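You operate a simulated robot arm through the tools that you are given. There is no shell and no other tool. Be economical: measure what you need, move in short steps, check, and stop when the job is done.

You run a simulated robot arm. Do the job below in one go: nothing can be reset, and whatever is moved stays where it is left.

Task
Prove the stop button with the pump at half speed.
Fine: speed knob to 50 %, circulation on, green lamp, stop, orange lamp; circulation off, then reset.

The check looks at the end state, three seconds after you hand in, the way a careful person would. Anything else that was tipped, shoved, dropped, spilled or broken makes it a failure.

Robot
A 7-joint arm with a two-finger parallel gripper, fixed in place. Base frame: the origin is at the foot of the arm, x ahead of it, y to its left, z up. Lengths are in m, angles in rad, forces in N, time in s.
With the tool pointing down near the work surface it reaches from about 0.2 to 0.68 m from the base axis. Its first joint turns from -1.152 to 1.152 rad. Payload 2.4 kg.
The TCP is the grasp point between the finger pads, 0.03 m short of the fingertips. In the tool frame z runs along the fingers and y along their closing line. Largest opening 0.094 m; finger width 0.028, thickness 0.01; the body of the gripper, 0.05 by 0.096 m, starts 0.055 m behind the TCP.
Orientation is told as [roll, pitch, yaw] about the base's x, y, z axes, in that order, counted from this pose: with the fingers straight down and closing along the base's y, the tool's x points along the base's -x, its y along +y and its z along -z.

Tools
- The arm moves only by the tool apply_moves. Its argument "steps" is a list of rows, each an object of numbers (a shift or turn left out is 0, a gripper value left out holds the last): "tx", "ty", "tz": the shift along the tool's x, y, z in m; "ax", "ay", "az": the turn, a rotation vector about the tool's x, y, z in rad; "fingers": the finger opening in m, from 0 to 0.094. In form: [{"tx": .., "ty": .., "tz": .., "ax": .., "ay": .., "az": .., "fingers": ..}, ...]. A call has 1 to 20 rows; each row is the pose to reach, as a shift and turn from the pose commanded when the call began, along the tool's axes at that moment. Rows are played at 5 a second. More than 0.05 m and 0.15 rad between two rows, or a gripper value outside its range, and nothing of the call is played. A pose out of reach is approached as far as the arm can. The call stops where the force on the tool passes 90 N (or 10 N more than at its start, if that is more) or the arm is blocked; 0.2 s more then pass. The fingers move at their own pace (about 0.153 m/s each) and stop on an object; they squeeze with about 32 N. The grip force told is the motor's: it shows also when the fingers shut on nothing. Time passes only in rows, and 0.2 s behind the last, so rows that repeat a pose let the fingers close. The reply holds the time, the measured pose of the TCP, the force on the tool along the base axes, the opening and the grip force, in the units named above and with some noise.
- Cameras (640 x 400 px; columns grow to the right, rows downward): "scene" is fixed at [0.0261, 0.4801, 1.4702]; the picture's right is [-0.84, -0.54, 0.00], its down [-0.20, 0.31, -0.93] and it looks along [0.50, -0.78, -0.37] (base axes); focal length 365 px, centre (320, 200). "wrist" rides on the gripper at [0.076, 0.014, -0.102] in the tool frame; the picture's right is [-0.18, 0.98, 0.00], its down [-0.75, -0.14, -0.64] and it looks along [-0.63, -0.12, 0.77] (tool axes); focal length 243 px, centre (320, 200). There is no depth. A picture from a camera that has moved, and an enlarged one, comes with that camera's place and axes in the base frame and with its lens. The place of the scene camera against the robot may be out by one fixed shift of up to 0.025 m in any direction.
- get_image(camera): a new picture of that camera. It takes no simulated time.
- inspect(camera, box): a new picture of the part [left, top, right, bottom] of that camera's present view, enlarged. It takes no simulated time.
- job_done(): hands the job in; it is judged then, once.

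Work in short steps. Places have to be worked out from the pictures, the camera data and where the tool is seen: move nearer, look again, correct. Check each grasp and each placing, and mend what went wrong. You have 120 turns and 64 pictures in all, those below and enlarged ones among them. Open the gripper and draw the arm clear of the work before you hand the job in, unless the task says otherwise; then end with one line.

The tools are called after "Request:" by a JSON object that holds its "api" and its "payload". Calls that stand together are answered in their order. apply_moves: Moves the arm, as the interface text tells. Its arguments: {"type":"object","properties":{"steps":{"type":"array","items":{"type":"object","properties":{"tx":{"type":"number"},"ty":{"type":"number"},"tz":{"type":"number"},"ax":{"type":"number"},"ay":{"type":"number"},"az":{"type":"number"},"fingers":{"type":"number"}}}}},"required":["steps"]} The other tools are called the same way: get_image (camera) takes a picture; inspect (camera, box) takes an enlarged picture of a part of a camera's view; job_done () hands the job in.

At the start:

```text
time_s: 0.0
position: [0.2991, -0.2358, 1.3369]
tool_rot: [0.0, 0.0, 0.0]
ft_force: [-0.7, 0.2, -0.2]
finger_gap: 0.094
grasp_force: 0.0
```

scene: 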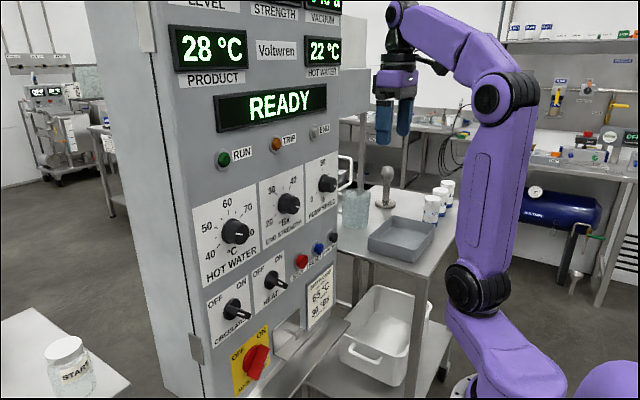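
wrist: 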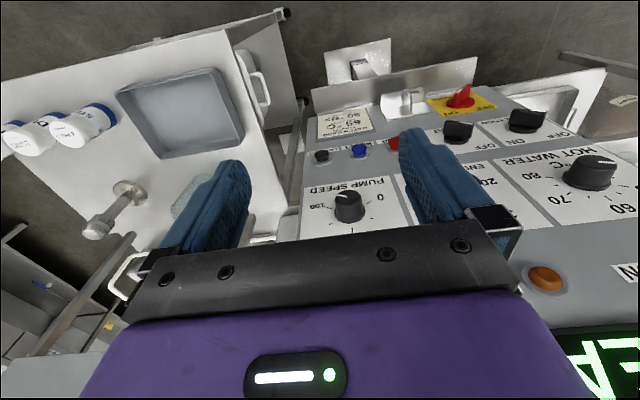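

I start by enlarging the panel to read the knobs, switches and buttons.

Request:
{"api": "inspect", "payload": {"camera": "scene", "box": [190, 120, 350, 220]}}

Request:
{"api": "inspect", "payload": {"camera": "scene", "box": [190, 220, 350, 320]}}

Request:
{"api": "inspect", "payload": {"camera": "wrist", "box": [280, 60, 640, 285]}}

```text
4.00 times, centred on (270, 170) of scene
camera zoom: at [0.0261, 0.4801, 1.4702], right [-0.84, -0.54, 0.0], down [-0.2, 0.31, -0.93], along [0.5, -0.78, -0.37], focal length 1460 px, centre (520, 320)
```

zoom: 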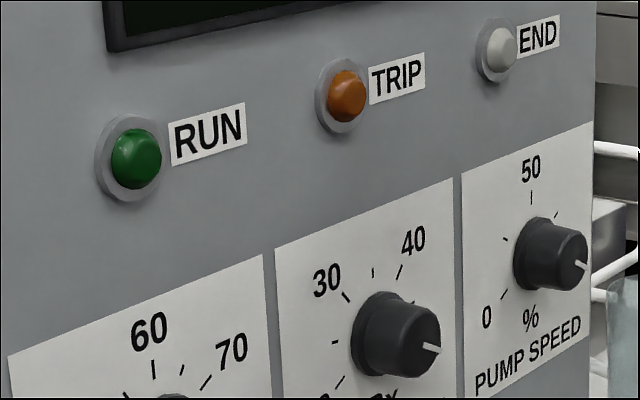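

```text
4.00 times, centred on (270, 270) of scene
camera zoom: at [0.0261, 0.4801, 1.4702], right [-0.84, -0.54, 0.0], down [-0.2, 0.31, -0.93], along [0.5, -0.78, -0.37], focal length 1460 px, centre (520, -80)
```

zoom: 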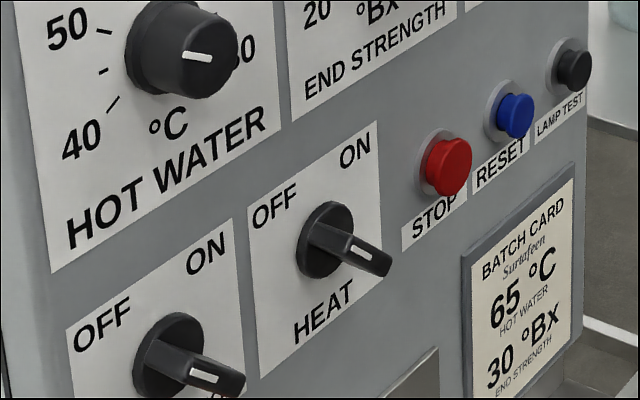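

```text
1.78 times, centred on (460, 172) of wrist
camera zoom: at [0.2235, -0.2202, 1.4398], right [0.18, 0.98, 0.0], down [0.75, -0.14, 0.64], along [0.63, -0.12, -0.77], focal length 431 px, centre (71, 249)
```

zoom: 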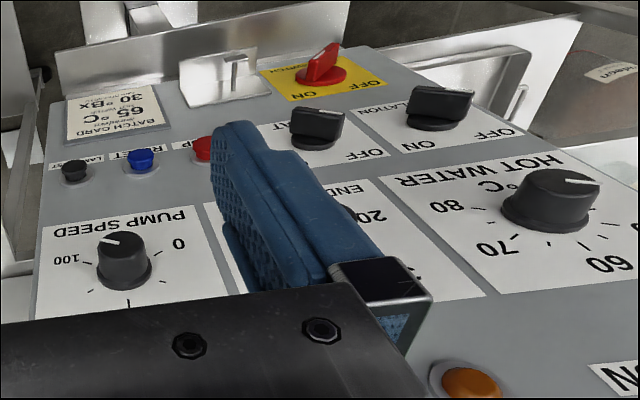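

Triangulating from both views: the panel is vertical and faces -x. The pump knob tip is near (0.457, -0.223, 1.18), hot water near (0.45, 0.08, 1.182) and circulation near (0.45, 0.104, 1.021). I'll swing the tool to point forward (+x) at a standoff and see whether that pose is reachable.

Request:
{"api": "apply_moves", "payload": {"steps": [{"ay": -0.131, "tx": -0.005, "tz": 0.006}, {"ay": -0.262, "tx": -0.01, "tz": 0.012}, {"ay": -0.393, "tx": -0.015, "tz": 0.018}, {"ay": -0.524, "tx": -0.02, "tz": 0.024}, {"ay": -0.654, "tx": -0.025, "tz": 0.03}, {"ay": -0.785, "tx": -0.03, "tz": 0.036}, {"ay": -0.916, "tx": -0.035, "tz": 0.042}, {"ay": -1.047, "tx": -0.04, "tz": 0.048}, {"ay": -1.178, "tx": -0.045, "tz": 0.054}, {"ay": -1.309, "tx": -0.05, "tz": 0.06}, {"ay": -1.44, "tx": -0.055, "tz": 0.066}, {"ay": -1.571, "tx": -0.06, "tz": 0.072}]}}

```text
time_s: 2.6
position: [0.3585, -0.235, 1.2656]
tool_rot: [-0.087, -1.57, 0.089]
ft_force: [0.0, -0.2, -0.1]
finger_gap: 0.0943
grasp_force: 0.2
```

The forward-pointing pose is reached. I'll look from both cameras.

Request:
{"api": "get_image", "payload": {"camera": "wrist"}}

Request:
{"api": "get_image", "payload": {"camera": "scene"}}

```text
58 pictures are left
camera wrist: at [0.2572, -0.2202, 1.1896], right [0.0, 0.98, 0.18], down [-0.64, -0.14, 0.76], along [0.77, -0.12, 0.63], focal length 243 px, centre (320, 200)
```

wrist: 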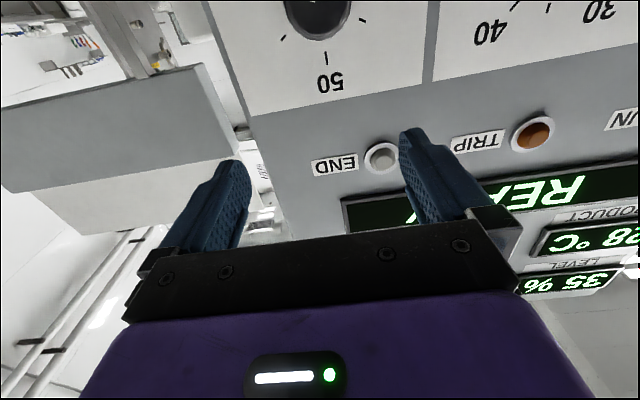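

```text
57 pictures are left
```

scene: 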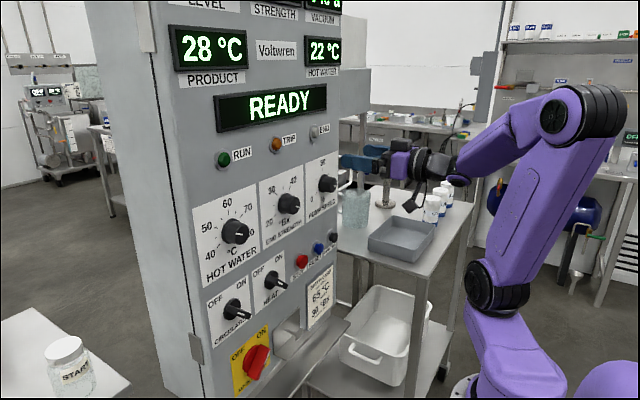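

The pump knob is just above the image's top edge, so I'll lower to its height and centre on it in y.

Request:
{"api": "apply_moves", "payload": {"steps": [{"tx": 0.028, "ty": 0.004}, {"tx": 0.056, "ty": 0.008}, {"tx": 0.084, "ty": 0.012}]}}

Request:
{"api": "get_image", "payload": {"camera": "wrist"}}

Request:
{"api": "inspect", "payload": {"camera": "scene", "box": [300, 140, 420, 215]}}

```text
time_s: 3.4
position: [0.3619, -0.2435, 1.2586]
tool_rot: [-2.75, -1.57, 2.751]
ft_force: [0.1, 0.1, 0.1]
finger_gap: 0.0939
grasp_force: 0.0
out of reach, approached as far as the arm can: row 1, 2, 3
```

```text
56 pictures are left
camera wrist: at [0.2597, -0.2287, 1.1825], right [0.0, 0.98, 0.18], down [-0.64, -0.14, 0.75], along [0.77, -0.12, 0.63], focal length 243 px, centre (320, 200)
```

wrist: 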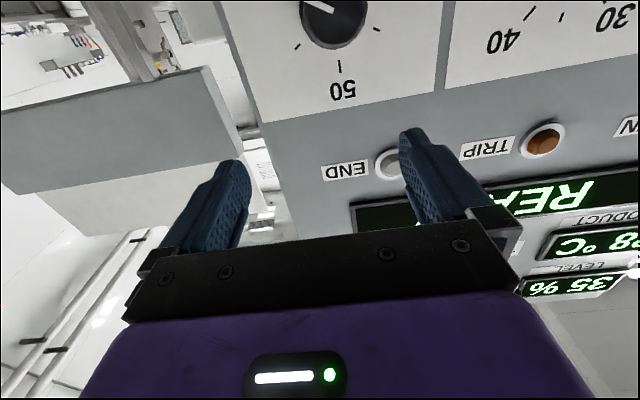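

```text
5.33 times, centred on (360, 178) of scene
camera zoom: at [0.0261, 0.4801, 1.4702], right [-0.84, -0.54, 0.0], down [-0.2, 0.31, -0.93], along [0.5, -0.78, -0.37], focal length 1947 px, centre (107, 320)
```

zoom: 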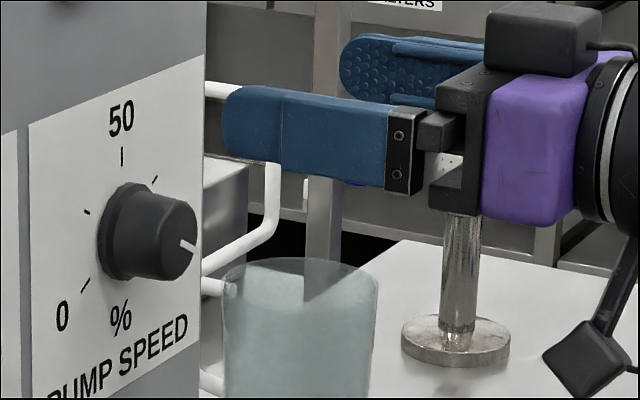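

Going straight down at x = 0.36 isn't reachable because the arm is too folded. I'll go forward a bit, then try lowering again.

Request:
{"api": "apply_moves", "payload": {"steps": [{"tz": 0.02, "ty": 0.01}, {"tz": 0.04, "ty": 0.02}, {"tz": 0.045, "ty": 0.02, "tx": 0.02}, {"tz": 0.045, "ty": 0.02, "tx": 0.04}, {"tz": 0.045, "ty": 0.02, "tx": 0.06}, {"tz": 0.045, "ty": 0.02, "tx": 0.077}]}}

```text
time_s: 4.8
position: [0.4064, -0.2224, 1.1783]
tool_rot: [0.861, -1.569, -0.859]
ft_force: [0.1, 0.6, 0.0]
finger_gap: 0.094
grasp_force: 0.1
out of reach, approached as far as the arm can: row 3
```

That reached (0.406, -0.222, 1.178). Now I'll look at the knob.

Request:
{"api": "get_image", "payload": {"camera": "wrist"}}

Request:
{"api": "inspect", "payload": {"camera": "scene", "box": [290, 140, 410, 215]}}

```text
54 pictures are left
camera wrist: at [0.304, -0.2073, 1.1024], right [0.0, 0.98, 0.19], down [-0.64, -0.14, 0.75], along [0.77, -0.12, 0.63], focal length 243 px, centre (320, 200)
```

wrist: 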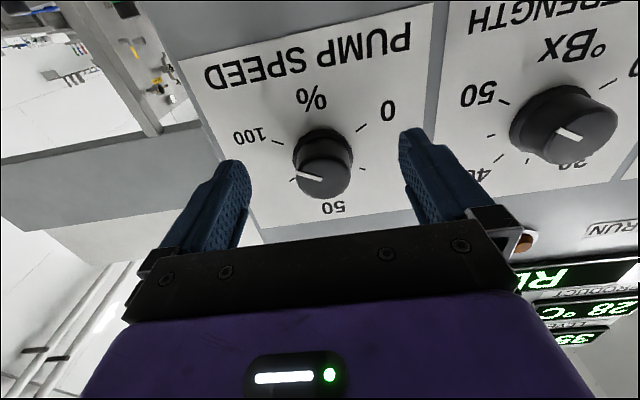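

```text
5.33 times, centred on (350, 178) of scene
camera zoom: at [0.0261, 0.4801, 1.4702], right [-0.84, -0.54, 0.0], down [-0.2, 0.31, -0.93], along [0.5, -0.78, -0.37], focal length 1947 px, centre (160, 320)
```

zoom: 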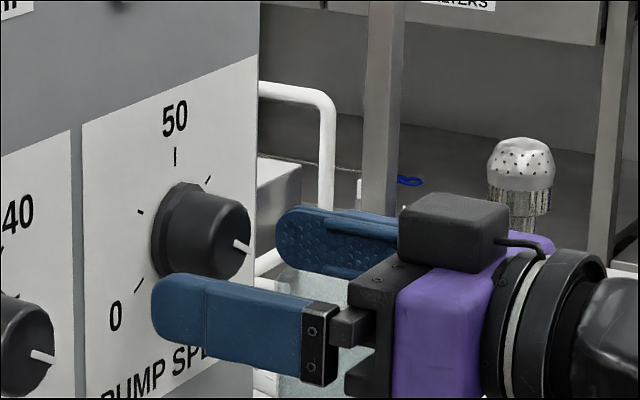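

From two wrist views, the knob tip is at about (0.442, -0.223, 1.196), and its pointer is roughly 115° clockwise of top. I'll raise 18 mm and pre-rotate +1.0 rad so the grip can then turn back about 2 rad.

Request:
{"api": "apply_moves", "payload": {"steps": [{"tx": -0.018}, {"tx": -0.018, "az": 0.14}, {"tx": -0.018, "az": 0.28}, {"tx": -0.018, "az": 0.42}, {"tx": -0.018, "az": 0.56}, {"tx": -0.018, "az": 0.7}, {"tx": -0.018, "az": 0.84}, {"tx": -0.018, "az": 0.98}]}}

Request:
{"api": "get_image", "payload": {"camera": "wrist"}}

Request:
{"api": "inspect", "payload": {"camera": "scene", "box": [290, 140, 410, 215]}}

```text
time_s: 6.6
position: [0.4059, -0.2243, 1.1978]
tool_rot: [1.57, -0.587, -1.572]
ft_force: [-0.1, 0.4, 0.1]
finger_gap: 0.094
grasp_force: 0.1
```

```text
52 pictures are left
camera wrist: at [0.3043, -0.1508, 1.1669], right [0.0, 0.39, 0.92], down [-0.64, -0.71, 0.3], along [0.77, -0.59, 0.25], focal length 243 px, centre (320, 200)
```

wrist: 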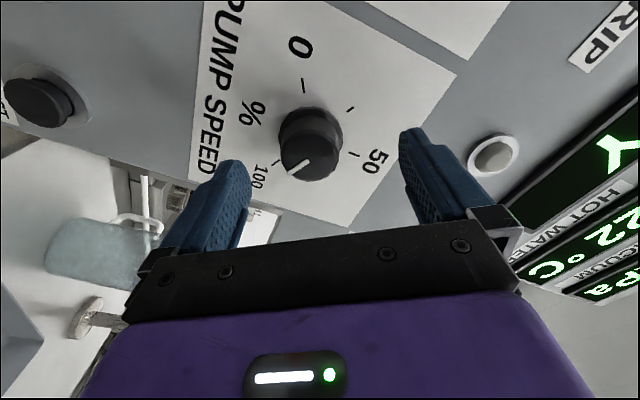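

```text
5.33 times, centred on (350, 178) of scene
camera zoom: at [0.0261, 0.4801, 1.4702], right [-0.84, -0.54, 0.0], down [-0.2, 0.31, -0.93], along [0.5, -0.78, -0.37], focal length 1947 px, centre (160, 320)
```

zoom: 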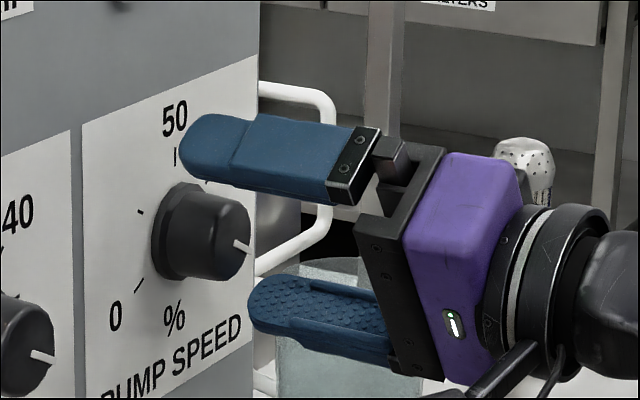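

The knob centre is about (-0.2245, 1.1945). I'll make a small correction, advance so the fingertips straddle the knob (TCP x ≈ 0.43), and close.

Request:
{"api": "apply_moves", "payload": {"steps": [{"tx": 0.0015, "ty": -0.0025, "tz": 0.012}, {"tx": 0.0015, "ty": -0.0025, "tz": 0.022}, {"tx": 0.0015, "ty": -0.0025, "tz": 0.022, "fingers": 0.03}, {"tx": 0.0015, "ty": -0.0025, "tz": 0.022, "fingers": 0.02}, {"tx": 0.0015, "ty": -0.0025, "tz": 0.022, "fingers": 0.02}]}}

Request:
{"api": "get_image", "payload": {"camera": "wrist"}}

```text
time_s: 7.8
position: [0.4288, -0.2242, 1.1924]
tool_rot: [1.564, -0.588, -1.571]
ft_force: [7.6, -10.0, -21.2]
finger_gap: 0.0429
grasp_force: 44.5
```

```text
50 pictures are left
camera wrist: at [0.3264, -0.152, 1.1624], right [0.01, 0.39, 0.92], down [-0.64, -0.7, 0.3], along [0.77, -0.59, 0.25], focal length 243 px, centre (320, 200)
```

wrist: 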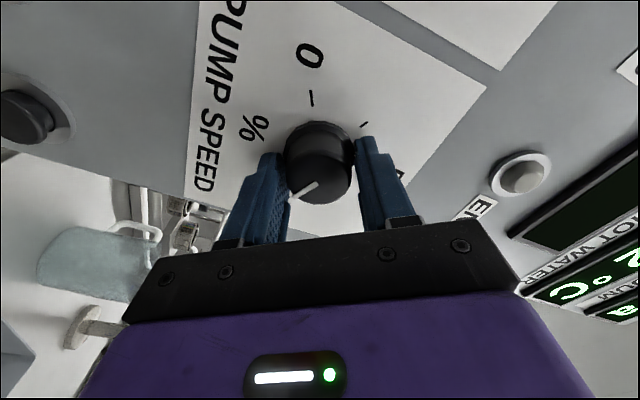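

The knob is gripped (43 mm), with a side load of about 23 N. I'll shift slightly to relieve it while turning counterclockwise, first by part of the angle.

Request:
{"api": "apply_moves", "payload": {"steps": [{"ty": -0.003}, {"ty": -0.003, "az": -0.1}, {"ty": -0.003, "az": -0.2}, {"ty": -0.003, "az": -0.3}, {"ty": -0.003, "az": -0.4}]}}

Request:
{"api": "get_image", "payload": {"camera": "wrist"}}

```text
time_s: 9.0
position: [0.4278, -0.224, 1.1917]
tool_rot: [1.575, -0.996, -1.569]
ft_force: [-9.7, 3.0, -0.5]
finger_gap: 0.0427
grasp_force: 45.0
```

```text
49 pictures are left
camera wrist: at [0.326, -0.17, 1.1363], right [0.0, 0.72, 0.69], down [-0.64, -0.53, 0.55], along [0.77, -0.44, 0.47], focal length 243 px, centre (320, 200)
```

wrist: 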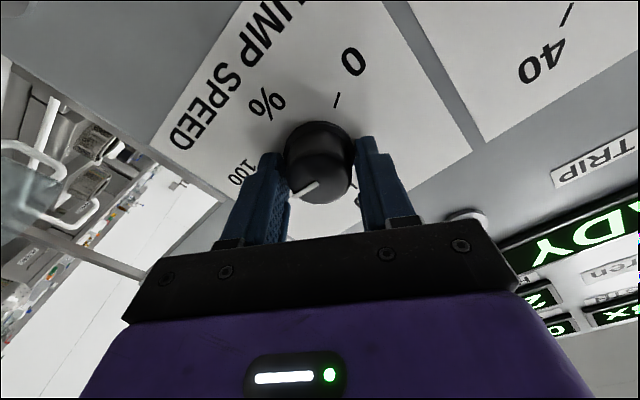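

The knob turns with the gripper. From the mark's geometry about 1.68 rad remain, so I'll continue turning.

Request:
{"api": "apply_moves", "payload": {"steps": [{"az": -0.13}, {"az": -0.26}, {"az": -0.39}, {"az": -0.52}, {"az": -0.65}, {"az": -0.78}, {"az": -0.91}, {"az": -1.04}, {"az": -1.17}, {"az": -1.3}, {"az": -1.43}, {"az": -1.56}, {"az": -1.67}]}}

Request:
{"api": "get_image", "payload": {"camera": "wrist"}}

Request:
{"api": "inspect", "payload": {"camera": "scene", "box": [290, 140, 410, 215]}}

```text
time_s: 10.8
position: [0.4296, -0.2225, 1.1921]
tool_rot: [-1.585, -1.142, 1.61]
ft_force: [-62.9, 29.1, 7.2]
finger_gap: 0.0427
grasp_force: 45.0
stopped in row 9: the force on the tool passed its limit (the readings are from after the stop); the commanded pose is now the measured one
```

```text
48 pictures are left
camera wrist: at [0.3286, -0.2432, 1.1159], right [-0.02, 0.97, -0.24], down [-0.65, 0.17, 0.74], along [0.76, 0.18, 0.63], focal length 243 px, centre (320, 200)
```

wrist: 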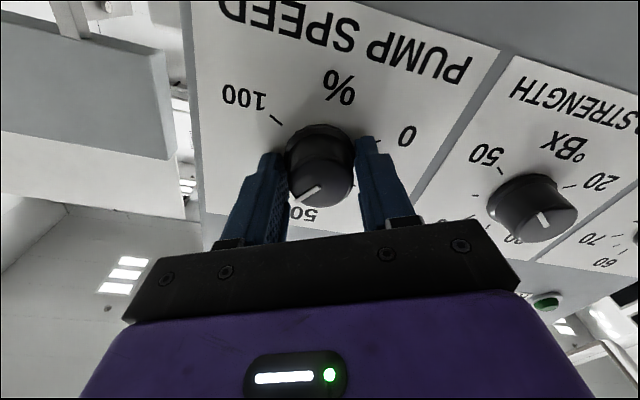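

```text
5.33 times, centred on (350, 178) of scene
camera zoom: at [0.0237, 0.4812, 1.4698], right [-0.84, -0.54, 0.0], down [-0.2, 0.31, -0.93], along [0.5, -0.78, -0.36], focal length 1947 px, centre (160, 320)
```

zoom: 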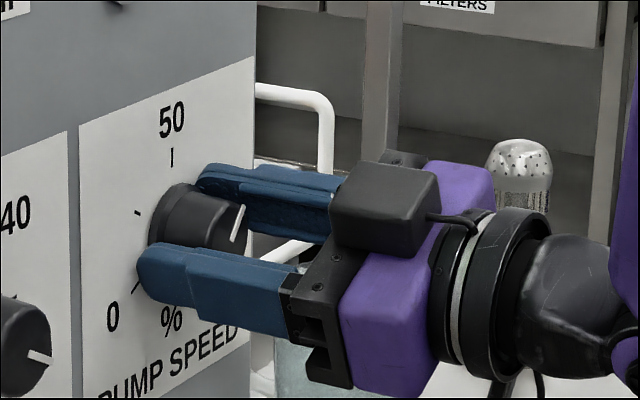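

The turn stopped on force, and the scene camera reports a slight shift. The elbow may have swung, so I'll look at the whole scene.

Request:
{"api": "get_image", "payload": {"camera": "scene"}}

```text
46 pictures are left
```

scene: 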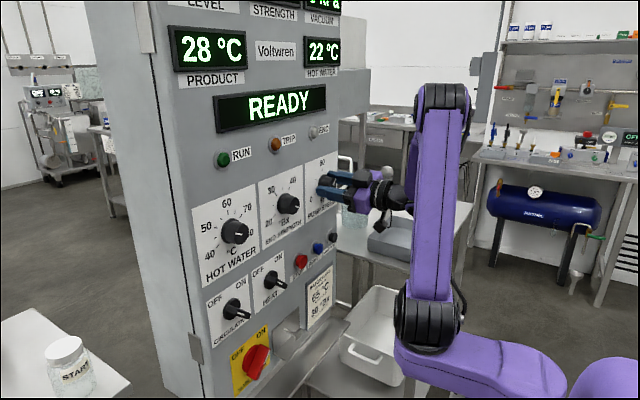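

The knob is about two thirds of the way round. I'll release, back off to relieve the strain, and see how the arm is configured before regripping.

Request:
{"api": "apply_moves", "payload": {"steps": [{"fingers": 0.08}, {"fingers": 0.09}, {"fingers": 0.09, "tz": -0.012}, {"fingers": 0.09, "tz": -0.025}]}}

Request:
{"api": "get_image", "payload": {"camera": "wrist"}}

Request:
{"api": "inspect", "payload": {"camera": "scene", "box": [290, 140, 410, 215]}}

```text
time_s: 11.2
position: [0.4275, -0.2164, 1.1884]
tool_rot: [-1.566, -1.149, 1.614]
ft_force: [-65.1, 39.0, 2.5]
finger_gap: 0.0586
grasp_force: 0.1
stopped in row 1: the force on the tool passed its limit (the readings are from after the stop); the commanded pose is now the measured one
```

```text
45 pictures are left
camera wrist: at [0.3276, -0.2379, 1.1136], right [-0.04, 0.97, -0.24], down [-0.65, 0.15, 0.75], along [0.76, 0.18, 0.62], focal length 243 px, centre (320, 200)
```

wrist: 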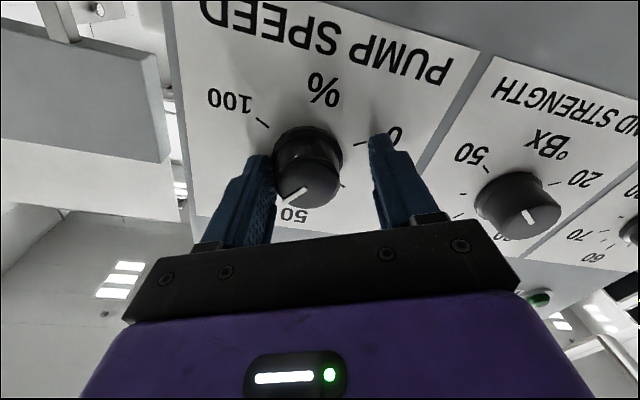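

```text
5.33 times, centred on (350, 178) of scene
camera zoom: at [0.0237, 0.4815, 1.4697], right [-0.84, -0.54, 0.0], down [-0.2, 0.31, -0.93], along [0.5, -0.78, -0.36], focal length 1947 px, centre (160, 320)
```

zoom: 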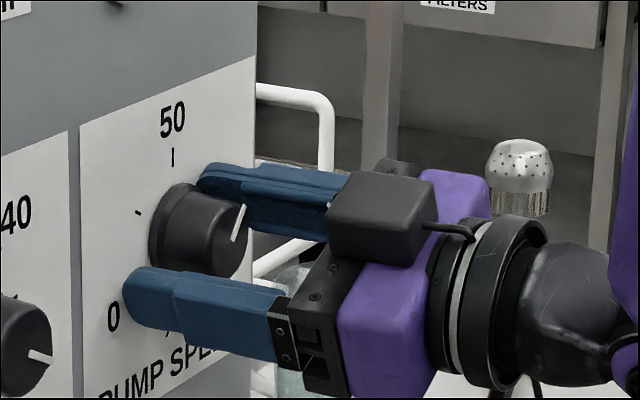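

The tool is still being pushed back and to +y, so the -y finger still leans on the knob and the tips are on the plate. I'll back straight out in small steps, shifting toward -y.

Request:
{"api": "apply_moves", "payload": {"steps": [{"tz": -0.006, "fingers": 0.06}, {"tz": -0.012, "fingers": 0.08}, {"tz": -0.02, "fingers": 0.09}, {"tz": -0.03, "fingers": 0.09}]}}

```text
time_s: 12.2
position: [0.4019, -0.2228, 1.1892]
tool_rot: [-1.566, -1.145, 1.6]
ft_force: [-0.2, -0.3, 0.1]
finger_gap: 0.0903
grasp_force: 0.1
```

Free again. First I'll straighten the small tilt (about 0.03 rad about vertical), then rotate back for a fresh grip angle.

Request:
{"api": "apply_moves", "payload": {"steps": [{"ax": 0.03, "ay": 0.013}]}}

Request:
{"api": "apply_moves", "payload": {"steps": [{"az": 0.13}, {"az": 0.26}, {"az": 0.39}, {"az": 0.52}, {"az": 0.65}, {"az": 0.78}, {"az": 0.91}, {"az": 1.03}]}}

Request:
{"api": "get_image", "payload": {"camera": "wrist"}}

Request:
{"api": "get_image", "payload": {"camera": "scene"}}

Request:
{"api": "inspect", "payload": {"camera": "scene", "box": [290, 140, 410, 215]}}

```text
time_s: 12.6
position: [0.4019, -0.2233, 1.189]
tool_rot: [-1.57, -1.144, 1.571]
ft_force: [0.3, 0.0, 1.0]
finger_gap: 0.0897
grasp_force: 0.1
```

```text
time_s: 14.3
position: [0.4012, -0.223, 1.1892]
tool_rot: [1.568, -0.964, -1.567]
ft_force: [0.7, 0.8, 0.9]
finger_gap: 0.0901
grasp_force: 0.1
```

```text
43 pictures are left
camera wrist: at [0.3001, -0.1659, 1.1344], right [0.0, 0.7, 0.71], down [-0.64, -0.55, 0.54], along [0.77, -0.46, 0.45], focal length 243 px, centre (320, 200)
```

wrist: 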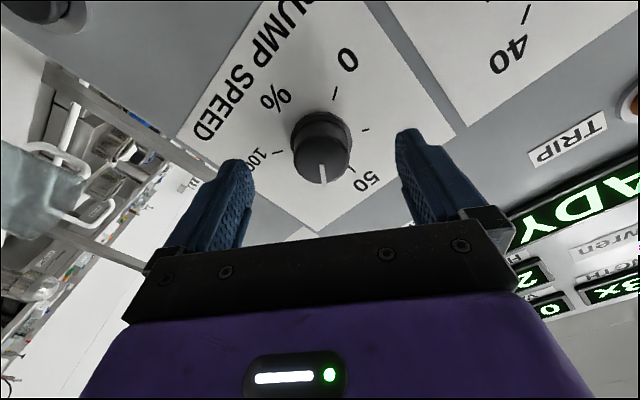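

```text
42 pictures are left
```

scene: 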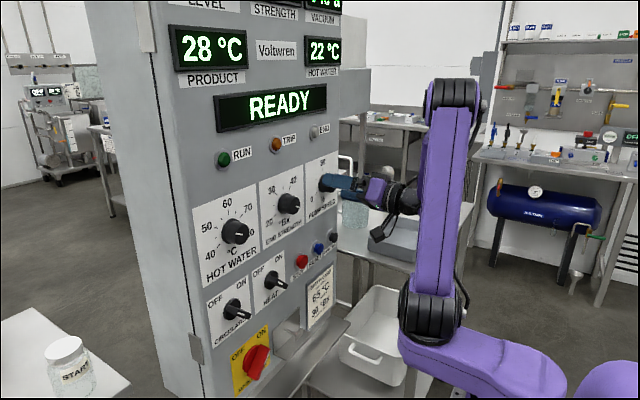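

```text
5.33 times, centred on (350, 178) of scene
camera zoom: at [0.0261, 0.4801, 1.4702], right [-0.84, -0.54, 0.0], down [-0.2, 0.31, -0.93], along [0.5, -0.78, -0.37], focal length 1947 px, centre (160, 320)
```

zoom: 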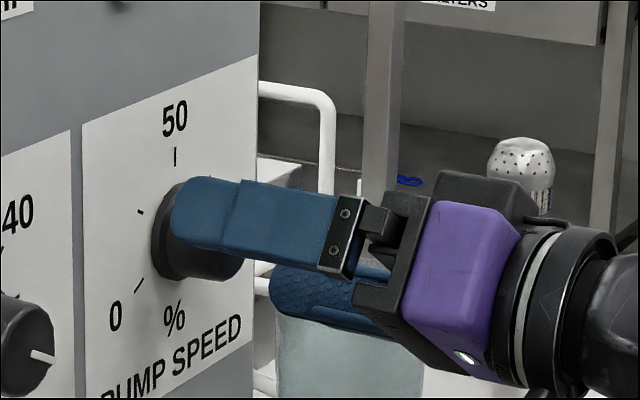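

The scene camera reads its original place again, so it was just base flex under load. The pointer is about 43° right of top, so I'll regrip a touch shallower and turn about -0.75 rad.

Request:
{"api": "apply_moves", "payload": {"steps": [{"tx": -0.003, "ty": 0.001, "tz": 0.012}, {"tx": -0.003, "ty": 0.001, "tz": 0.024}, {"tx": -0.003, "ty": 0.001, "tz": 0.024, "fingers": 0.035}, {"tx": -0.003, "ty": 0.001, "tz": 0.024, "fingers": 0.035}, {"tx": -0.003, "ty": 0.001, "tz": 0.024, "fingers": 0.035}]}}

```text
time_s: 15.6
position: [0.4259, -0.2235, 1.1922]
tool_rot: [1.571, -0.966, -1.568]
ft_force: [1.5, -2.6, -2.6]
finger_gap: 0.0427
grasp_force: 44.7
```

The grip is clean with little side load, so I'll turn in two parts.

Request:
{"api": "apply_moves", "payload": {"steps": [{"az": -0.1}, {"az": -0.2}, {"az": -0.3}, {"az": -0.4}, {"az": -0.5}, {"az": -0.6}, {"az": -0.68}]}}

Request:
{"api": "inspect", "payload": {"camera": "wrist", "box": [240, 100, 400, 200]}}

Request:
{"api": "inspect", "payload": {"camera": "scene", "box": [290, 140, 410, 215]}}

```text
time_s: 17.1
position: [0.4265, -0.2231, 1.1918]
tool_rot: [-1.565, -1.491, 1.568]
ft_force: [5.6, -0.7, 4.2]
finger_gap: 0.0425
grasp_force: 45.3
```

```text
4.00 times, centred on (320, 150) of wrist
camera zoom: at [0.3241, -0.2136, 1.1151], right [0.0, 0.99, 0.11], down [-0.64, -0.08, 0.76], along [0.77, -0.07, 0.64], focal length 970 px, centre (320, 400)
```

zoom: 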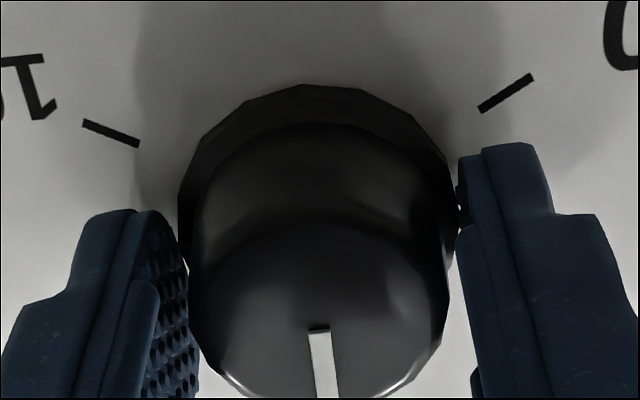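

```text
5.33 times, centred on (350, 178) of scene
camera zoom: at [0.0262, 0.4801, 1.4702], right [-0.84, -0.54, 0.0], down [-0.2, 0.31, -0.93], along [0.5, -0.78, -0.37], focal length 1947 px, centre (160, 320)
```

zoom: 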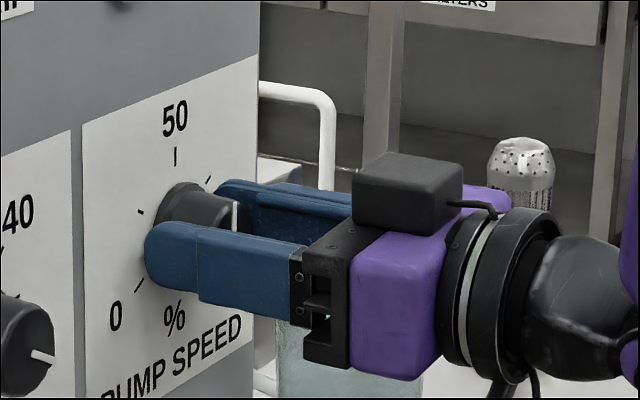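

The pointer now stands vertical (within about 1°) under the 50 mark. I'll release and back off to verify.

Request:
{"api": "apply_moves", "payload": {"steps": [{"fingers": 0.06}, {"fingers": 0.09}, {"fingers": 0.09, "tz": -0.015}, {"fingers": 0.09, "tz": -0.03}, {"fingers": 0.09, "tz": -0.045}, {"fingers": 0.09, "tz": -0.05}]}}

Request:
{"api": "get_image", "payload": {"camera": "wrist"}}

Request:
{"api": "inspect", "payload": {"camera": "scene", "box": [290, 150, 354, 190]}}

```text
time_s: 18.6
position: [0.3764, -0.2238, 1.1916]
tool_rot: [-1.557, -1.495, 1.556]
ft_force: [0.3, 0.1, 0.0]
finger_gap: 0.0899
grasp_force: 0.0
```

```text
38 pictures are left
camera wrist: at [0.2737, -0.2139, 1.1145], right [0.0, 0.99, 0.11], down [-0.64, -0.08, 0.76], along [0.77, -0.07, 0.64], focal length 243 px, centre (320, 200)
```

wrist: 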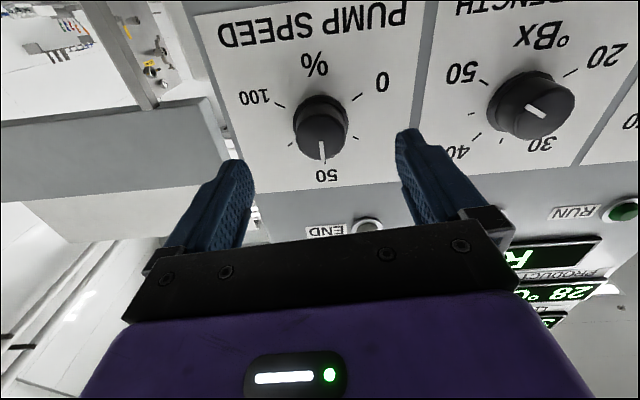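

```text
10.00 times, centred on (322, 170) of scene
camera zoom: at [0.0261, 0.4801, 1.4702], right [-0.84, -0.54, 0.0], down [-0.2, 0.31, -0.93], along [0.5, -0.78, -0.37], focal length 3651 px, centre (300, 500)
```

zoom: 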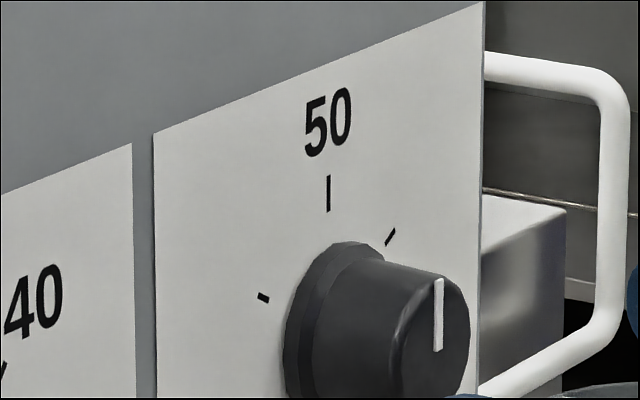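

Pump speed is at 50 % (pointer parallel to the tick). Now I'll square the tool and slide left and down toward the circulation switch for a look.

Request:
{"api": "apply_moves", "payload": {"steps": [{"az": 0.078, "tz": 0.012}]}}

Request:
{"api": "apply_moves", "payload": {"steps": [{"ty": 0.045}, {"ty": 0.09}, {"ty": 0.135}, {"ty": 0.18}, {"ty": 0.225}, {"ty": 0.27}, {"ty": 0.305}, {"ty": 0.305, "tx": 0.035}, {"ty": 0.305, "tx": 0.07}, {"ty": 0.305, "tx": 0.1}]}}

Request:
{"api": "get_image", "payload": {"camera": "wrist"}}

Request:
{"api": "get_image", "payload": {"camera": "scene"}}

```text
time_s: 18.9
position: [0.3872, -0.2228, 1.1911]
tool_rot: [1.097, -1.568, -1.095]
ft_force: [-0.3, -0.1, 0.3]
finger_gap: 0.0897
grasp_force: 0.0
```

```text
time_s: 20.3
position: [0.4035, -0.0131, 1.1998]
tool_rot: [0.751, -1.543, -0.82]
ft_force: [-52.8, 0.6, 11.0]
finger_gap: 0.0911
grasp_force: 0.4
out of reach, approached as far as the arm can: row 5, 6
stopped in row 6: the force on the tool passed its limit (the readings are from after the stop); the commanded pose is now the measured one
```

```text
36 pictures are left
camera wrist: at [0.3024, 0.0114, 1.1264], right [0.07, 0.98, 0.2], down [-0.64, -0.11, 0.76], along [0.77, -0.18, 0.61], focal length 243 px, centre (320, 200)
```

wrist: 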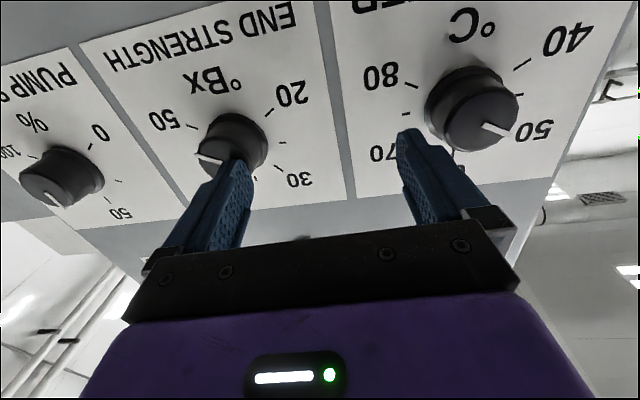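

```text
35 pictures are left
```

scene: 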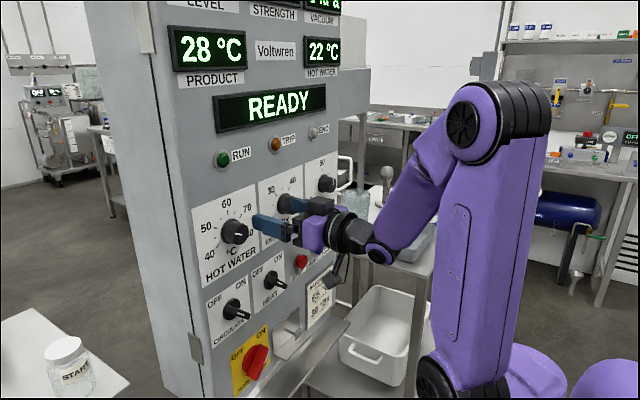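

A finger touched the END STRENGTH knob face because the arm folds up near y = 0 with a straight-forward tool. I'll back off gently and check that knob.

Request:
{"api": "apply_moves", "payload": {"steps": [{"tz": -0.01}, {"tz": -0.025}, {"tz": -0.035}]}}

Request:
{"api": "inspect", "payload": {"camera": "scene", "box": [190, 120, 350, 220]}}

```text
time_s: 21.1
position: [0.3923, -0.0244, 1.2112]
tool_rot: [0.66, -1.538, -0.713]
ft_force: [-0.1, 0.4, -1.1]
finger_gap: 0.0901
grasp_force: 0.1
out of reach, approached as far as the arm can: row 1, 2, 3
```

```text
4.00 times, centred on (270, 170) of scene
camera zoom: at [0.0261, 0.4801, 1.4702], right [-0.84, -0.54, 0.0], down [-0.2, 0.31, -0.93], along [0.5, -0.78, -0.37], focal length 1460 px, centre (520, 320)
```

zoom: 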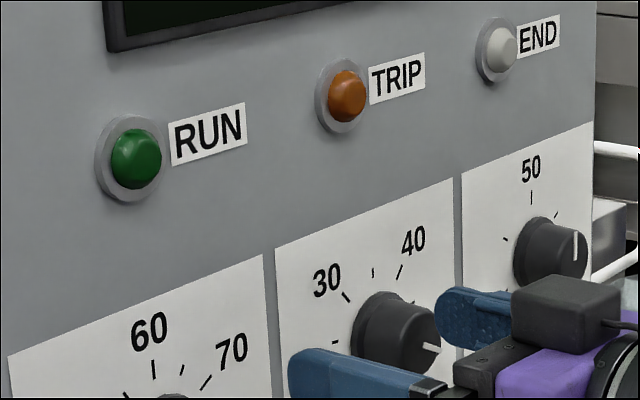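

END STRENGTH is unmoved. I'll tilt the tool to 45° down-forward, backing up at the same time, which keeps the wrist away from the base column.

Request:
{"api": "apply_moves", "payload": {"steps": [{"ay": 0.13, "tx": -0.01, "tz": -0.008}, {"ay": 0.26, "tx": -0.02, "tz": -0.016}, {"ay": 0.39, "tx": -0.03, "tz": -0.024}, {"ay": 0.52, "tx": -0.04, "tz": -0.03}, {"ay": 0.65, "tx": -0.04, "tz": -0.03}, {"ay": 0.785, "tx": -0.04, "tz": -0.03}]}}

```text
time_s: 22.5
position: [0.3628, -0.0223, 1.2515]
tool_rot: [0.028, -0.759, -0.081]
ft_force: [-0.6, 0.1, 0.1]
finger_gap: 0.0897
grasp_force: 0.1
```

Reached cleanly. I'll remove the small yaw, then move over and down toward circulation.

Request:
{"api": "apply_moves", "payload": {"steps": [{"ax": -0.055, "az": -0.058}]}}

Request:
{"api": "apply_moves", "payload": {"steps": [{"ty": 0.037, "tx": 0.007}, {"ty": 0.074, "tx": 0.007}, {"ty": 0.11, "tx": 0.007}, {"ty": 0.11, "tx": 0.03, "tz": 0.025}, {"ty": 0.11, "tx": 0.062, "tz": 0.051}]}}

Request:
{"api": "get_image", "payload": {"camera": "wrist"}}

```text
time_s: 22.9
position: [0.3618, -0.0237, 1.2521]
tool_rot: [0.029, -0.762, 0.001]
ft_force: [-0.3, -1.3, 1.0]
finger_gap: 0.09
grasp_force: 0.0
```

```text
time_s: 24.1
position: [0.3509, 0.0891, 1.1741]
tool_rot: [0.026, -0.762, 0.001]
ft_force: [-0.2, 0.0, 0.2]
finger_gap: 0.0901
grasp_force: 0.2
```

```text
33 pictures are left
camera wrist: at [0.2255, 0.1013, 1.1959], right [0.11, 0.98, 0.15], down [0.1, -0.16, 0.98], along [0.99, -0.1, -0.12], focal length 243 px, centre (320, 200)
```

wrist: 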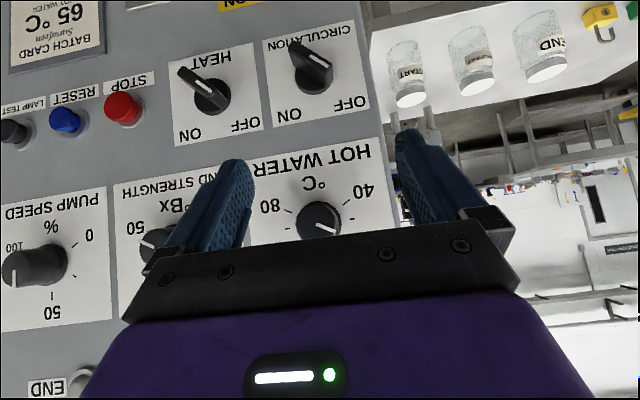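

Now I have a nearly head-on view of the panel. I'll enlarge the switch and buttons.

Request:
{"api": "inspect", "payload": {"camera": "wrist", "box": [160, 10, 384, 150]}}

Request:
{"api": "inspect", "payload": {"camera": "scene", "box": [190, 240, 302, 310]}}

```text
2.86 times, centred on (272, 80) of wrist
camera zoom: at [0.2255, 0.1013, 1.1959], right [0.11, 0.98, 0.15], down [0.1, -0.16, 0.98], along [0.99, -0.1, -0.12], focal length 693 px, centre (457, 543)
```

zoom: 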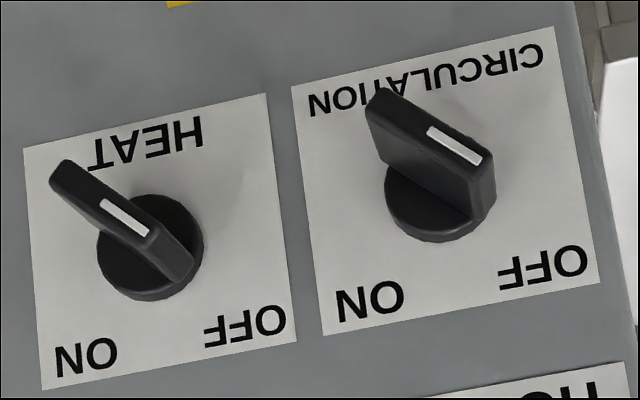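

```text
5.71 times, centred on (246, 275) of scene
camera zoom: at [0.0261, 0.4801, 1.4702], right [-0.84, -0.54, 0.0], down [-0.2, 0.31, -0.93], along [0.5, -0.78, -0.37], focal length 2086 px, centre (743, -229)
```

zoom: 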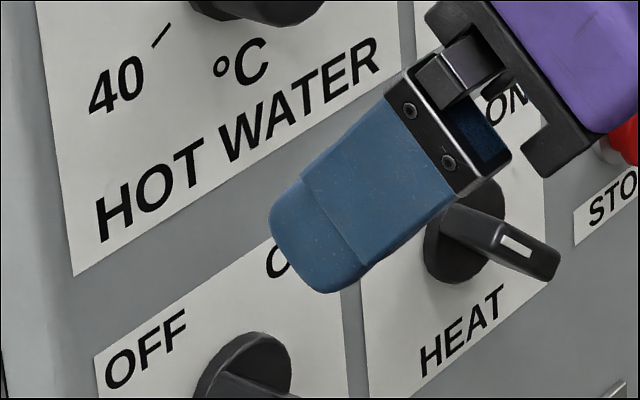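

The circulation fin's front ends are at about (0.428, 0.109, 1.053) on the OFF side and (0.430, 0.078, 1.019), so its pivot is near (0.093, 1.036). I'll close the fingers and steepen the tool to about 25° from vertical. Then I'll push the upper end rightwards to turn it clockwise to ON, after moving to the left of it first.

Request:
{"api": "apply_moves", "payload": {"steps": [{"ty": 0.02, "fingers": 0.0}, {"ty": 0.051, "ay": 0.11, "fingers": 0.0}, {"ty": 0.051, "ay": 0.22, "fingers": 0.0}, {"ty": 0.051, "ay": 0.326, "fingers": 0.0}]}}

```text
time_s: 25.1
position: [0.3495, 0.1406, 1.1751]
tool_rot: [0.021, -0.434, 0.009]
ft_force: [-0.3, -0.1, -0.1]
finger_gap: 0.0001
grasp_force: 32.1
```

Now I'll descend to height but stay about 45 mm short of the final depth, then look.

Request:
{"api": "apply_moves", "payload": {"steps": [{"tx": -0.003, "tz": 0.029}, {"tx": -0.006, "tz": 0.058}, {"tx": 0.005, "tz": 0.083}, {"tx": 0.0167, "tz": 0.107}]}}

Request:
{"api": "get_image", "payload": {"camera": "wrist"}}

Request:
{"api": "inspect", "payload": {"camera": "scene", "box": [180, 240, 292, 310]}}

```text
time_s: 26.1
position: [0.3794, 0.1421, 1.0707]
tool_rot: [0.02, -0.436, 0.012]
ft_force: [-1.2, -0.2, 0.8]
finger_gap: 0.0
grasp_force: 31.9
```

```text
30 pictures are left
camera wrist: at [0.2673, 0.1539, 1.1319], right [0.15, 0.98, 0.1], down [0.41, -0.15, 0.9], along [0.9, -0.09, -0.43], focal length 243 px, centre (320, 200)
```

wrist: 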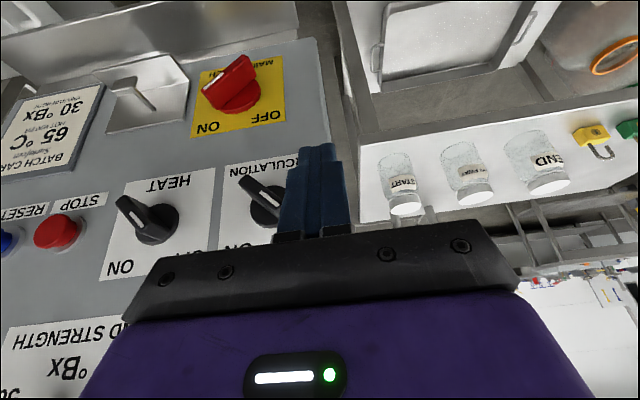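

```text
5.71 times, centred on (236, 275) of scene
camera zoom: at [0.0261, 0.4801, 1.4702], right [-0.84, -0.54, 0.0], down [-0.2, 0.31, -0.93], along [0.5, -0.78, -0.37], focal length 2086 px, centre (800, -229)
```

zoom: 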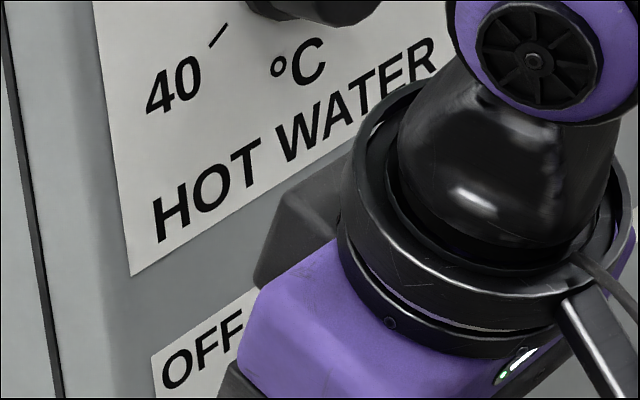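

A box on the gripper's front side would come close to the hot-water knob, so I'll use a bit more tilt (about 37° from vertical) and then move in to depth.

Request:
{"api": "apply_moves", "payload": {"steps": [{"ay": -0.1}, {"ay": -0.204}]}}

Request:
{"api": "apply_moves", "payload": {"steps": [{"tx": -0.016, "tz": 0.012}, {"tx": -0.032, "tz": 0.024}]}}

Request:
{"api": "get_image", "payload": {"camera": "wrist"}}

```text
time_s: 26.7
position: [0.3789, 0.1398, 1.0706]
tool_rot: [0.028, -0.64, 0.004]
ft_force: [1.1, 0.0, -0.7]
finger_gap: 0.0
grasp_force: 32.3
```

```text
time_s: 27.3
position: [0.4195, 0.1427, 1.0707]
tool_rot: [0.023, -0.639, 0.005]
ft_force: [0.4, 0.1, -0.1]
finger_gap: 0.0
grasp_force: 32.5
```

```text
28 pictures are left
camera wrist: at [0.2974, 0.1552, 1.1076], right [0.13, 0.98, 0.13], down [0.22, -0.16, 0.96], along [0.97, -0.09, -0.24], focal length 243 px, centre (320, 200)
```

wrist: 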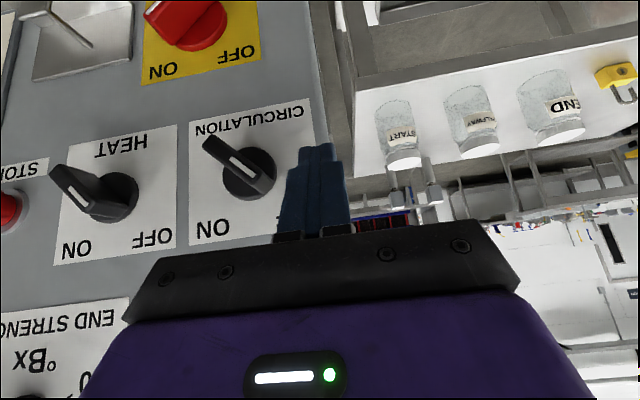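

The pivot looks slightly higher (about 1.042), so I'll raise 7 mm and push in -y.

Request:
{"api": "apply_moves", "payload": {"steps": [{"tx": -0.0042, "tz": -0.0056}, {"tx": -0.0042, "tz": -0.0056, "ty": -0.01}, {"tx": -0.0042, "tz": -0.0056, "ty": -0.018}, {"tx": -0.0042, "tz": -0.0056, "ty": -0.024}, {"tx": -0.0042, "tz": -0.0056, "ty": -0.03}, {"tx": -0.0042, "tz": -0.0056, "ty": -0.034}]}}

Request:
{"api": "get_image", "payload": {"camera": "wrist"}}

```text
time_s: 28.7
position: [0.4205, 0.1154, 1.0797]
tool_rot: [0.029, -0.653, 0.019]
ft_force: [-23.6, 45.9, 36.7]
finger_gap: 0.0
grasp_force: 32.1
```

```text
27 pictures are left
camera wrist: at [0.2976, 0.1266, 1.1159], right [0.11, 0.98, 0.13], down [0.21, -0.16, 0.96], along [0.97, -0.08, -0.23], focal length 243 px, centre (320, 200)
```

wrist: 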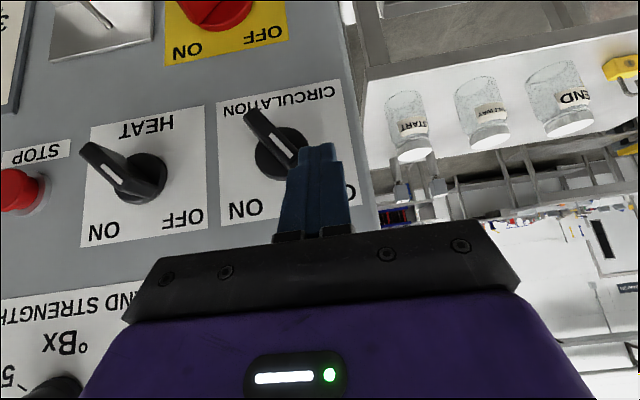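

The push meets about 46 N in y and 37 N up, so I'm on the fin's end face, too high. I'll back off left, lower 17 mm so the finger face spans the pivot, and push the fin to vertical as the first stage.

Request:
{"api": "apply_moves", "payload": {"steps": [{"ty": 0.015}, {"ty": 0.03}, {"ty": 0.03, "tx": 0.01, "tz": 0.0136}]}}

Request:
{"api": "apply_moves", "payload": {"steps": [{"ty": -0.01}, {"ty": -0.016}, {"ty": -0.02}, {"ty": -0.024}, {"ty": -0.028}]}}

Request:
{"api": "get_image", "payload": {"camera": "wrist"}}

```text
time_s: 29.5
position: [0.4196, 0.1387, 1.0599]
tool_rot: [0.024, -0.639, 0.004]
ft_force: [-0.5, 0.1, 0.2]
finger_gap: 0.0
grasp_force: 32.3
```

```text
time_s: 30.7
position: [0.4202, 0.1154, 1.0627]
tool_rot: [0.027, -0.648, 0.014]
ft_force: [-14.8, 26.8, 24.3]
finger_gap: 0.0
grasp_force: 32.0
```

```text
26 pictures are left
camera wrist: at [0.2982, 0.1263, 1.0981], right [0.12, 0.98, 0.13], down [0.22, -0.15, 0.96], along [0.97, -0.09, -0.23], focal length 243 px, centre (320, 200)
```

wrist: 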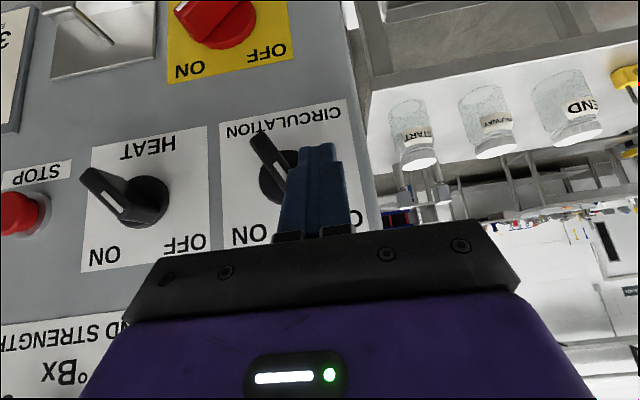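

The fin is turning (steeper now) at moderate force, so I'll continue pushing.

Request:
{"api": "apply_moves", "payload": {"steps": [{"ty": -0.004}, {"ty": -0.008}, {"ty": -0.012}]}}

Request:
{"api": "get_image", "payload": {"camera": "wrist"}}

```text
time_s: 31.5
position: [0.4214, 0.1046, 1.0615]
tool_rot: [0.026, -0.649, 0.016]
ft_force: [-5.8, 42.2, 18.4]
finger_gap: 0.0002
grasp_force: 31.9
```

```text
25 pictures are left
camera wrist: at [0.2986, 0.1155, 1.0973], right [0.12, 0.98, 0.13], down [0.22, -0.15, 0.96], along [0.97, -0.08, -0.23], focal length 243 px, centre (320, 200)
```

wrist: 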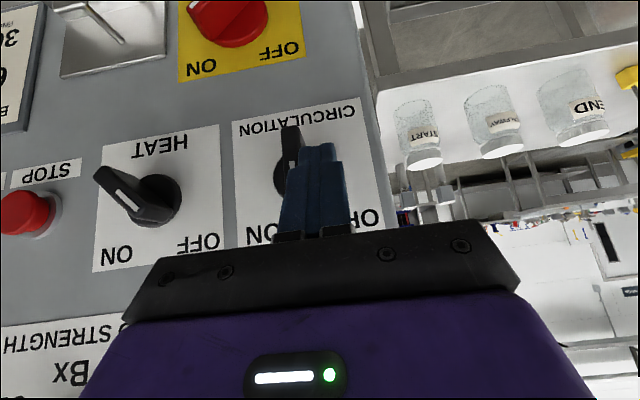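

The fin is vertical now. I'll ease off, raise 20 mm so I'm above the pivot, and push the top half onward to the right.

Request:
{"api": "apply_moves", "payload": {"steps": [{"ty": 0.008}, {"ty": 0.008, "tx": -0.012, "tz": -0.016}, {"ty": 0.0, "tx": -0.012, "tz": -0.016}, {"ty": -0.005, "tx": -0.012, "tz": -0.016}, {"ty": -0.01, "tx": -0.012, "tz": -0.016}]}}

Request:
{"api": "get_image", "payload": {"camera": "wrist"}}

```text
time_s: 32.7
position: [0.4183, 0.0991, 1.0792]
tool_rot: [0.026, -0.644, 0.025]
ft_force: [-12.4, 60.4, 4.4]
finger_gap: 0.0003
grasp_force: 32.7
```

```text
24 pictures are left
camera wrist: at [0.2972, 0.1084, 1.1166], right [0.11, 0.99, 0.13], down [0.22, -0.15, 0.96], along [0.97, -0.07, -0.24], focal length 243 px, centre (320, 200)
```

wrist: 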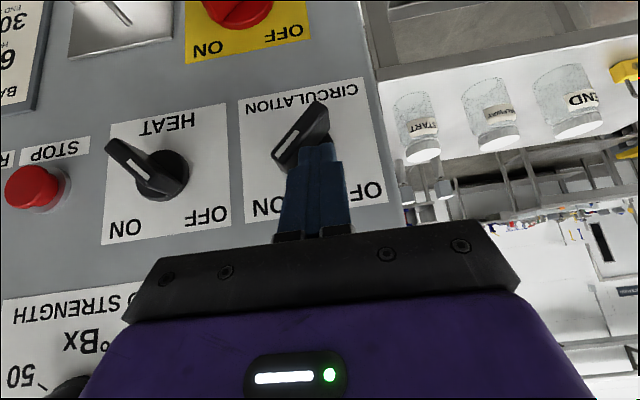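

The pointer is now at ON and against its stop (60 N). I'll back off and check the lamps and display.

Request:
{"api": "apply_moves", "payload": {"steps": [{"ty": 0.01}, {"ty": 0.03}, {"ty": 0.03, "tx": 0.02, "tz": -0.025}, {"ty": 0.03, "tx": 0.02, "tz": -0.06}, {"ty": 0.02, "tx": 0.0, "tz": -0.1}, {"ty": 0.0, "tx": 0.0, "tz": -0.12}]}}

Request:
{"api": "get_image", "payload": {"camera": "scene"}}

Request:
{"api": "get_image", "payload": {"camera": "wrist"}}

```text
time_s: 34.1
position: [0.3491, 0.0841, 1.1759]
tool_rot: [0.025, -0.639, 0.005]
ft_force: [0.0, 0.0, 0.4]
finger_gap: 0.0
grasp_force: 32.1
```

```text
23 pictures are left
```

scene: 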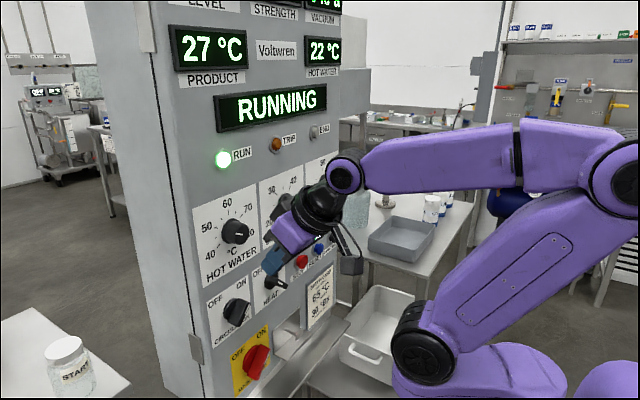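

```text
22 pictures are left
camera wrist: at [0.2273, 0.0976, 1.2131], right [0.13, 0.98, 0.13], down [0.22, -0.16, 0.96], along [0.97, -0.09, -0.24], focal length 243 px, centre (320, 200)
```

wrist: 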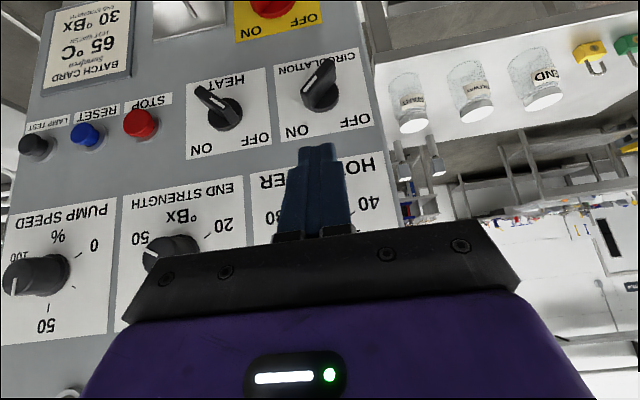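

RUNNING, and the green lamp is lit. Next is STOP, near (0.457, -0.12, 1.025). I'll move right, tilt the tool more forward and look again.

Request:
{"api": "apply_moves", "payload": {"steps": [{"ty": -0.045}, {"ty": -0.09}, {"ty": -0.135}, {"ty": -0.18}, {"ty": -0.206, "ay": -0.1}, {"ty": -0.206, "ay": -0.22}, {"ty": -0.206, "ay": -0.34}, {"ty": -0.206, "ay": -0.46}]}}

Request:
{"api": "get_image", "payload": {"camera": "wrist"}}

```text
time_s: 35.9
position: [0.3737, -0.096, 1.1903]
tool_rot: [0.042, -1.097, -0.017]
ft_force: [0.3, 0.8, 0.2]
finger_gap: 0.0003
grasp_force: 32.1
out of reach, approached as far as the arm can: row 7, 8
```

```text
21 pictures are left
camera wrist: at [0.249, -0.0827, 1.1688], right [0.06, 0.98, 0.18], down [-0.22, -0.16, 0.96], along [0.97, -0.1, 0.21], focal length 243 px, centre (320, 200)
```

wrist: 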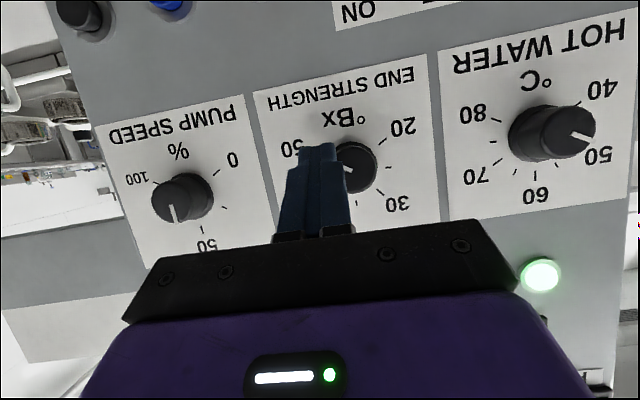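

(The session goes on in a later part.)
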